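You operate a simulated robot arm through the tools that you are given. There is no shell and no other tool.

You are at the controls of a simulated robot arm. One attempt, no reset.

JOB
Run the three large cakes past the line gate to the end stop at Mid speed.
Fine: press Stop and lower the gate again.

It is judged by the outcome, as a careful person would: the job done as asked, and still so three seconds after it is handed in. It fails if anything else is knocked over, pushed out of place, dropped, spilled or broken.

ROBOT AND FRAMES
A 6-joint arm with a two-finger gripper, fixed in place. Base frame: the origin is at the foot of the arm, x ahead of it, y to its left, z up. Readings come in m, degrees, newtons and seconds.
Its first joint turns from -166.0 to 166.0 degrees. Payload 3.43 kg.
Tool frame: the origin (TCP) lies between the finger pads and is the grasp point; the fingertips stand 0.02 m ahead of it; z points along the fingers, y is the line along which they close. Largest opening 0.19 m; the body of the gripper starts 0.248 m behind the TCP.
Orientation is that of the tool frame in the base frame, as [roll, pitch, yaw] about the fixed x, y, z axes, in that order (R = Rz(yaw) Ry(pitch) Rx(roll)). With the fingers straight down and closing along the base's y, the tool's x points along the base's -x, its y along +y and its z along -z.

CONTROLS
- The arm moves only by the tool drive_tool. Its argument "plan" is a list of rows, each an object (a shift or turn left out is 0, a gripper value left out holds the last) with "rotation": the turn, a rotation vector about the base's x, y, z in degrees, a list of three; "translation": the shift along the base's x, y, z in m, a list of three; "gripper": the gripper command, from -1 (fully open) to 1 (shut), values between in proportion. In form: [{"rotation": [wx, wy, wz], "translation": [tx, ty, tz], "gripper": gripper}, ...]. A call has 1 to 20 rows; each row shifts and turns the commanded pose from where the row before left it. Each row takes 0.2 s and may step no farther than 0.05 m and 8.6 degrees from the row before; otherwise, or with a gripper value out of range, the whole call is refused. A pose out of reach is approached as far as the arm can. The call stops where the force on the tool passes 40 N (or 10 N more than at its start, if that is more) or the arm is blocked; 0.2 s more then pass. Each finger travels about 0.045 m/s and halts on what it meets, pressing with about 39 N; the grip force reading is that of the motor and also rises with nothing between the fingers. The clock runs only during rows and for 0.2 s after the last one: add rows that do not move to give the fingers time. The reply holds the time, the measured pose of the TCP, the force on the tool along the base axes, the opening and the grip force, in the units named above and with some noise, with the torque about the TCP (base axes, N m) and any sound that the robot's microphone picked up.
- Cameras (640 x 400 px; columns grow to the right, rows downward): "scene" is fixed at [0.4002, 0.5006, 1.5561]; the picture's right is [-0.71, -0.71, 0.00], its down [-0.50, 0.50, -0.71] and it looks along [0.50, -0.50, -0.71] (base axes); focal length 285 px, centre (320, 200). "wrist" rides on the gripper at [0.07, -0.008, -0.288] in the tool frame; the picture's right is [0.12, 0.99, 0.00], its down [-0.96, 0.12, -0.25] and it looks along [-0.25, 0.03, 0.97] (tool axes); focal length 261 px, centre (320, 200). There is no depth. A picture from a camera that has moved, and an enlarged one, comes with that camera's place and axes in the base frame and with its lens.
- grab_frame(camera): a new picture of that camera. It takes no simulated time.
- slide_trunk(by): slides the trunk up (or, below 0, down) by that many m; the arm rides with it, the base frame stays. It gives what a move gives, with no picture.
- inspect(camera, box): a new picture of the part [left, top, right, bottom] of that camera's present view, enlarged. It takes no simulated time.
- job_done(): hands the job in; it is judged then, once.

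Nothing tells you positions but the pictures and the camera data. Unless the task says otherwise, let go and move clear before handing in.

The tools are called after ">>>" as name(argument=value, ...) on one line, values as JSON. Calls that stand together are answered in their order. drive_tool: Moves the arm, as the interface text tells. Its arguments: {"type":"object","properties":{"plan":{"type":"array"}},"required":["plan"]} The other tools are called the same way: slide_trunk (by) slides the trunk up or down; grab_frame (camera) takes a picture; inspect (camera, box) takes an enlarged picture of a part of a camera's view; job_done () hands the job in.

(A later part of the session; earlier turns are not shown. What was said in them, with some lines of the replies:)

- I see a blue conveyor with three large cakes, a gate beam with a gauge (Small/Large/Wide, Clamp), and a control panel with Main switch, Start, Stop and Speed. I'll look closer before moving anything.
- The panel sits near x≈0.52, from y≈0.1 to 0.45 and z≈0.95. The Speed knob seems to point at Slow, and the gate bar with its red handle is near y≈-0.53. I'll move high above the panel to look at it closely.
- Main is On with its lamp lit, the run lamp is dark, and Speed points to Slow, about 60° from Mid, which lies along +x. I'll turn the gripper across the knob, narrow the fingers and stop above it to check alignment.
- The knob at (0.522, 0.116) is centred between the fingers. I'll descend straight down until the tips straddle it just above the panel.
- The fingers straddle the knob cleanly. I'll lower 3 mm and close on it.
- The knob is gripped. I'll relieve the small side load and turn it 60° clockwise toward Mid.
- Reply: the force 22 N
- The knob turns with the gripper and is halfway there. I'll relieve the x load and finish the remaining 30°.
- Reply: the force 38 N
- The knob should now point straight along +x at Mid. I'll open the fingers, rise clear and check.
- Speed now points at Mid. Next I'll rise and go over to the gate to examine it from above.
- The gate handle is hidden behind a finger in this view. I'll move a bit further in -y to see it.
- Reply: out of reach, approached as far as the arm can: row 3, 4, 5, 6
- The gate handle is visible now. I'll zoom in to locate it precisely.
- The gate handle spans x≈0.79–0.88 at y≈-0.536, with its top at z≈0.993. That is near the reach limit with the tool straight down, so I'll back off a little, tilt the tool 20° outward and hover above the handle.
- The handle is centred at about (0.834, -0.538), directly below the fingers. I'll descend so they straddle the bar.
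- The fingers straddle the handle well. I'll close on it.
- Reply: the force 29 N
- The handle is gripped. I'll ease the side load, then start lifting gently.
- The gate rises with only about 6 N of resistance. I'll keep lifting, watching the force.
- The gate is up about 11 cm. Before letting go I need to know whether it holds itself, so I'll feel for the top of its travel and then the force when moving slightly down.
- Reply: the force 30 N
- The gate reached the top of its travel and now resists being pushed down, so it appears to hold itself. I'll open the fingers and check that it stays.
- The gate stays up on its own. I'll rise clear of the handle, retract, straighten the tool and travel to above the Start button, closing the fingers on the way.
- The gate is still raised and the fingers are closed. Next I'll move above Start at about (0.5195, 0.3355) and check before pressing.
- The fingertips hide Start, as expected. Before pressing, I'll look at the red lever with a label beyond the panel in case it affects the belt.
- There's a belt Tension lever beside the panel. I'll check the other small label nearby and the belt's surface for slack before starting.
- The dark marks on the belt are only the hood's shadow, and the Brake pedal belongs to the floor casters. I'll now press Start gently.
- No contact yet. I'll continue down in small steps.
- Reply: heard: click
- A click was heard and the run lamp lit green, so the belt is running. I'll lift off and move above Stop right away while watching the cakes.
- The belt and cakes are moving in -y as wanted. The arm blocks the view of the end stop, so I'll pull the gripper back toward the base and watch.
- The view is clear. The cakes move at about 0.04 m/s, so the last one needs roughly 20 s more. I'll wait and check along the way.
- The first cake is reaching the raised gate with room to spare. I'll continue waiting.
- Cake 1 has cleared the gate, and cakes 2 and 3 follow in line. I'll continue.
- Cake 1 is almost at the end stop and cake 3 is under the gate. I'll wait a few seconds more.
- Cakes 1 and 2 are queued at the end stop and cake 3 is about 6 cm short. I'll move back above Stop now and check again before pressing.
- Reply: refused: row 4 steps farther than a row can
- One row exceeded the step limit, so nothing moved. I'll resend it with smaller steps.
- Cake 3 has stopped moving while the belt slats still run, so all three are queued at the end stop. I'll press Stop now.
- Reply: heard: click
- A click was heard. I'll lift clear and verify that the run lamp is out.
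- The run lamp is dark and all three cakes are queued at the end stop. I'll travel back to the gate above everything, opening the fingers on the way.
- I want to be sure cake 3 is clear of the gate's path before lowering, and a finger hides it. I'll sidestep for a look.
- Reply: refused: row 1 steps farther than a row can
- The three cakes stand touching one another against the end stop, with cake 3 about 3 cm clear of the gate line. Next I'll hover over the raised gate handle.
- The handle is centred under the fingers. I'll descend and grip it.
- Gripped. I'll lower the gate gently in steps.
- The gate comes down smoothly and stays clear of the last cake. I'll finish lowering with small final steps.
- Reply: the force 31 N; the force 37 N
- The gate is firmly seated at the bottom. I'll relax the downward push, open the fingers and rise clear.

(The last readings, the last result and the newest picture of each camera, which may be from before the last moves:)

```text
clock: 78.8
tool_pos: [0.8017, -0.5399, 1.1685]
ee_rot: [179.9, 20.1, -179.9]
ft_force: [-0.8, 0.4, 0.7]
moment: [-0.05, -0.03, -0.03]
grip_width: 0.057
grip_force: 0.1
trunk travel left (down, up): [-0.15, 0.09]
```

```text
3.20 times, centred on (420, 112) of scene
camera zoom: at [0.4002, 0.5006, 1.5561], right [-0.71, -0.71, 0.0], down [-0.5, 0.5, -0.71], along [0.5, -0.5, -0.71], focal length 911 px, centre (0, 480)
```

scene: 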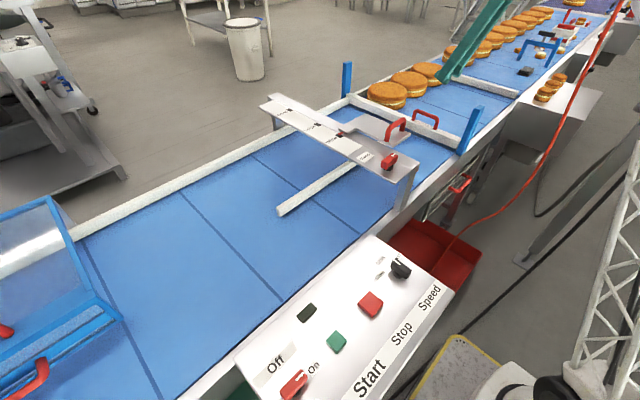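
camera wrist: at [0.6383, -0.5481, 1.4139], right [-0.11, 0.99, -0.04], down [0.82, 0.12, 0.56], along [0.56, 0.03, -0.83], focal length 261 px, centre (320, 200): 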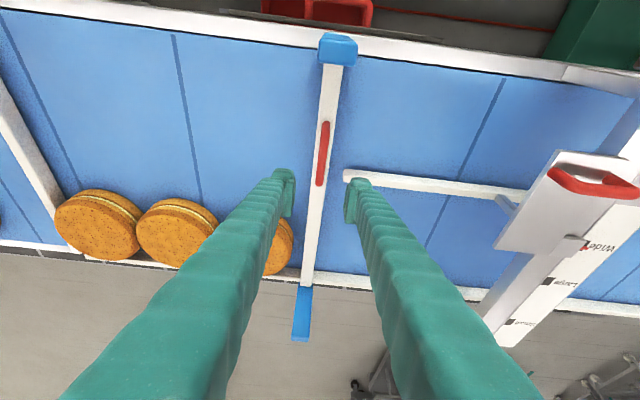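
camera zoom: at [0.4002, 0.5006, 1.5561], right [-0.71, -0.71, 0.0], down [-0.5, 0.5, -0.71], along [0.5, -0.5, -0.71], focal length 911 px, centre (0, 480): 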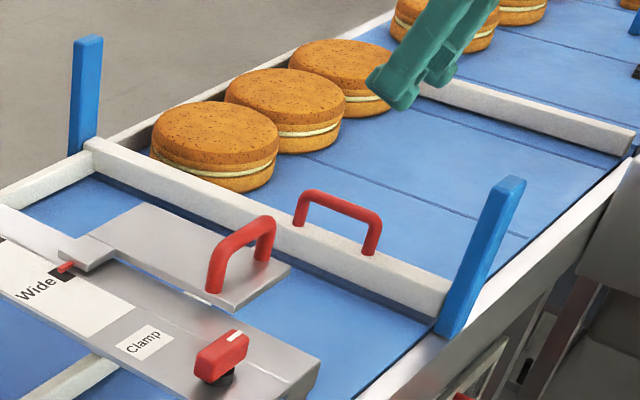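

The gate is back down exactly where it started, with the cakes behind it. I'll retract the arm and do a final check of the cakes, panel and lamp.

>>> drive_tool(plan=[{"translation": [-0.045, 0.01, 0.01]}, {"translation": [-0.045, 0.01, 0.01], "rotation": [0, 7, 0]}, {"translation": [-0.04, 0.02, 0], "rotation": [0, 7, 0]}, {"translation": [-0.03, 0.035, 0], "rotation": [0, 6, 0]}, {"translation": [-0.03, 0.035, 0]}, {"translation": [-0.03, 0.035, 0]}, {"translation": [-0.03, 0.035, 0]}, {"translation": [-0.03, 0.035, 0]}, {"translation": [-0.03, 0.035, 0]}, {"translation": [-0.03, 0.035, 0]}, {}])

>>> grab_frame(camera="scene")

>>> inspect(camera="scene", box=[340, 50, 500, 150])

>>> inspect(camera="scene", box=[230, 230, 460, 400])

```text
clock: 81.2
tool_pos: [0.4588, -0.254, 1.1842]
ee_rot: [179.9, 0.0, -180.0]
ft_force: [-0.2, -0.2, -0.4]
moment: [-0.07, -0.05, 0.01]
grip_width: 0.057
grip_force: 0.1
trunk travel left (down, up): [-0.15, 0.09]
```

```text
taken
```

scene: 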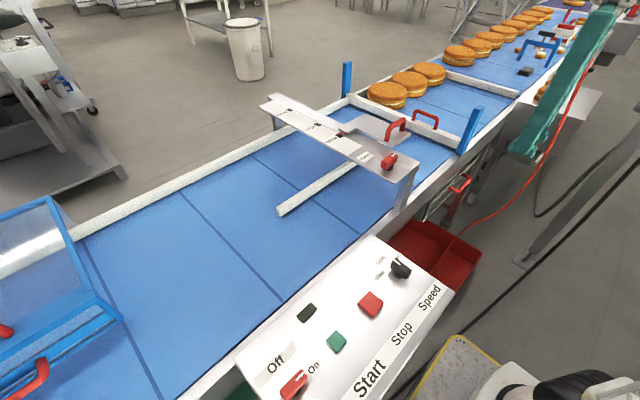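

```text
4.00 times, centred on (420, 100) of scene
camera zoom: at [0.4002, 0.5006, 1.5561], right [-0.71, -0.71, 0.0], down [-0.5, 0.5, -0.71], along [0.5, -0.5, -0.71], focal length 1139 px, centre (-80, 600)
```

zoom: 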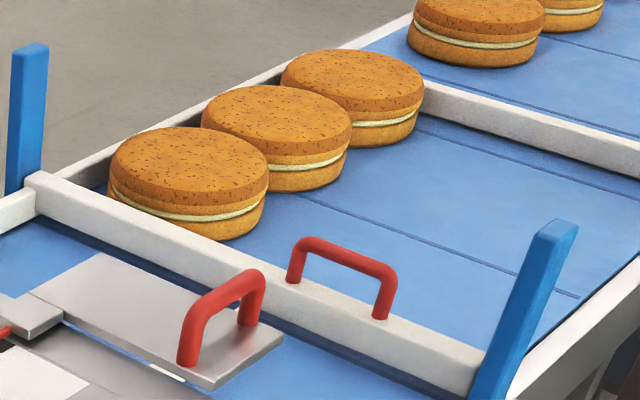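

```text
2.35 times, centred on (345, 315) of scene
camera zoom: at [0.4002, 0.5006, 1.5561], right [-0.71, -0.71, 0.0], down [-0.5, 0.5, -0.71], along [0.5, -0.5, -0.71], focal length 670 px, centre (261, -71)
```

zoom: 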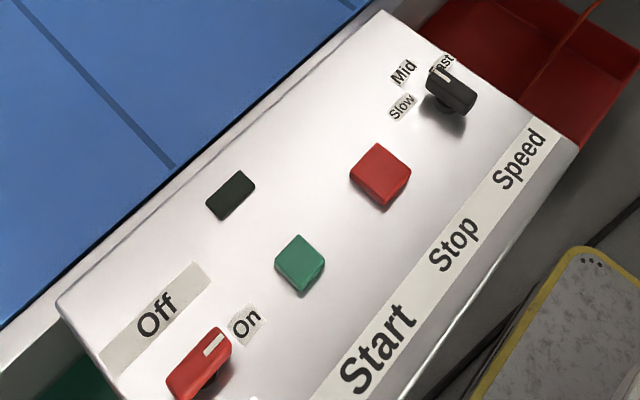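

The three cakes stand in a row against the end stop and the gate is down. The belt is stopped with its run lamp dark, Speed is on Mid and the arm is clear, so I'm handing the job in.

>>> job_done()

```text
The job is handed in.
```

The three large cakes ran past the line gate at Mid speed and now stand in a row against the end stop. I pressed Stop, the run lamp went dark, and the gate is lowered back to where it started.

- **Speed:** the knob was on Slow, so I turned it to Mid before starting. It is still on Mid.
- **Gate:** it holds itself up when raised, and the last cake sits about 2–3 cm clear of it now that it's down.
- **Left alone:** the lane guide stayed on Wide because the cakes passed freely. I didn't touch the belt tension lever or the brake pedal, and Main is still On.

Nothing else was moved, and the arm is retracted clear of the line.
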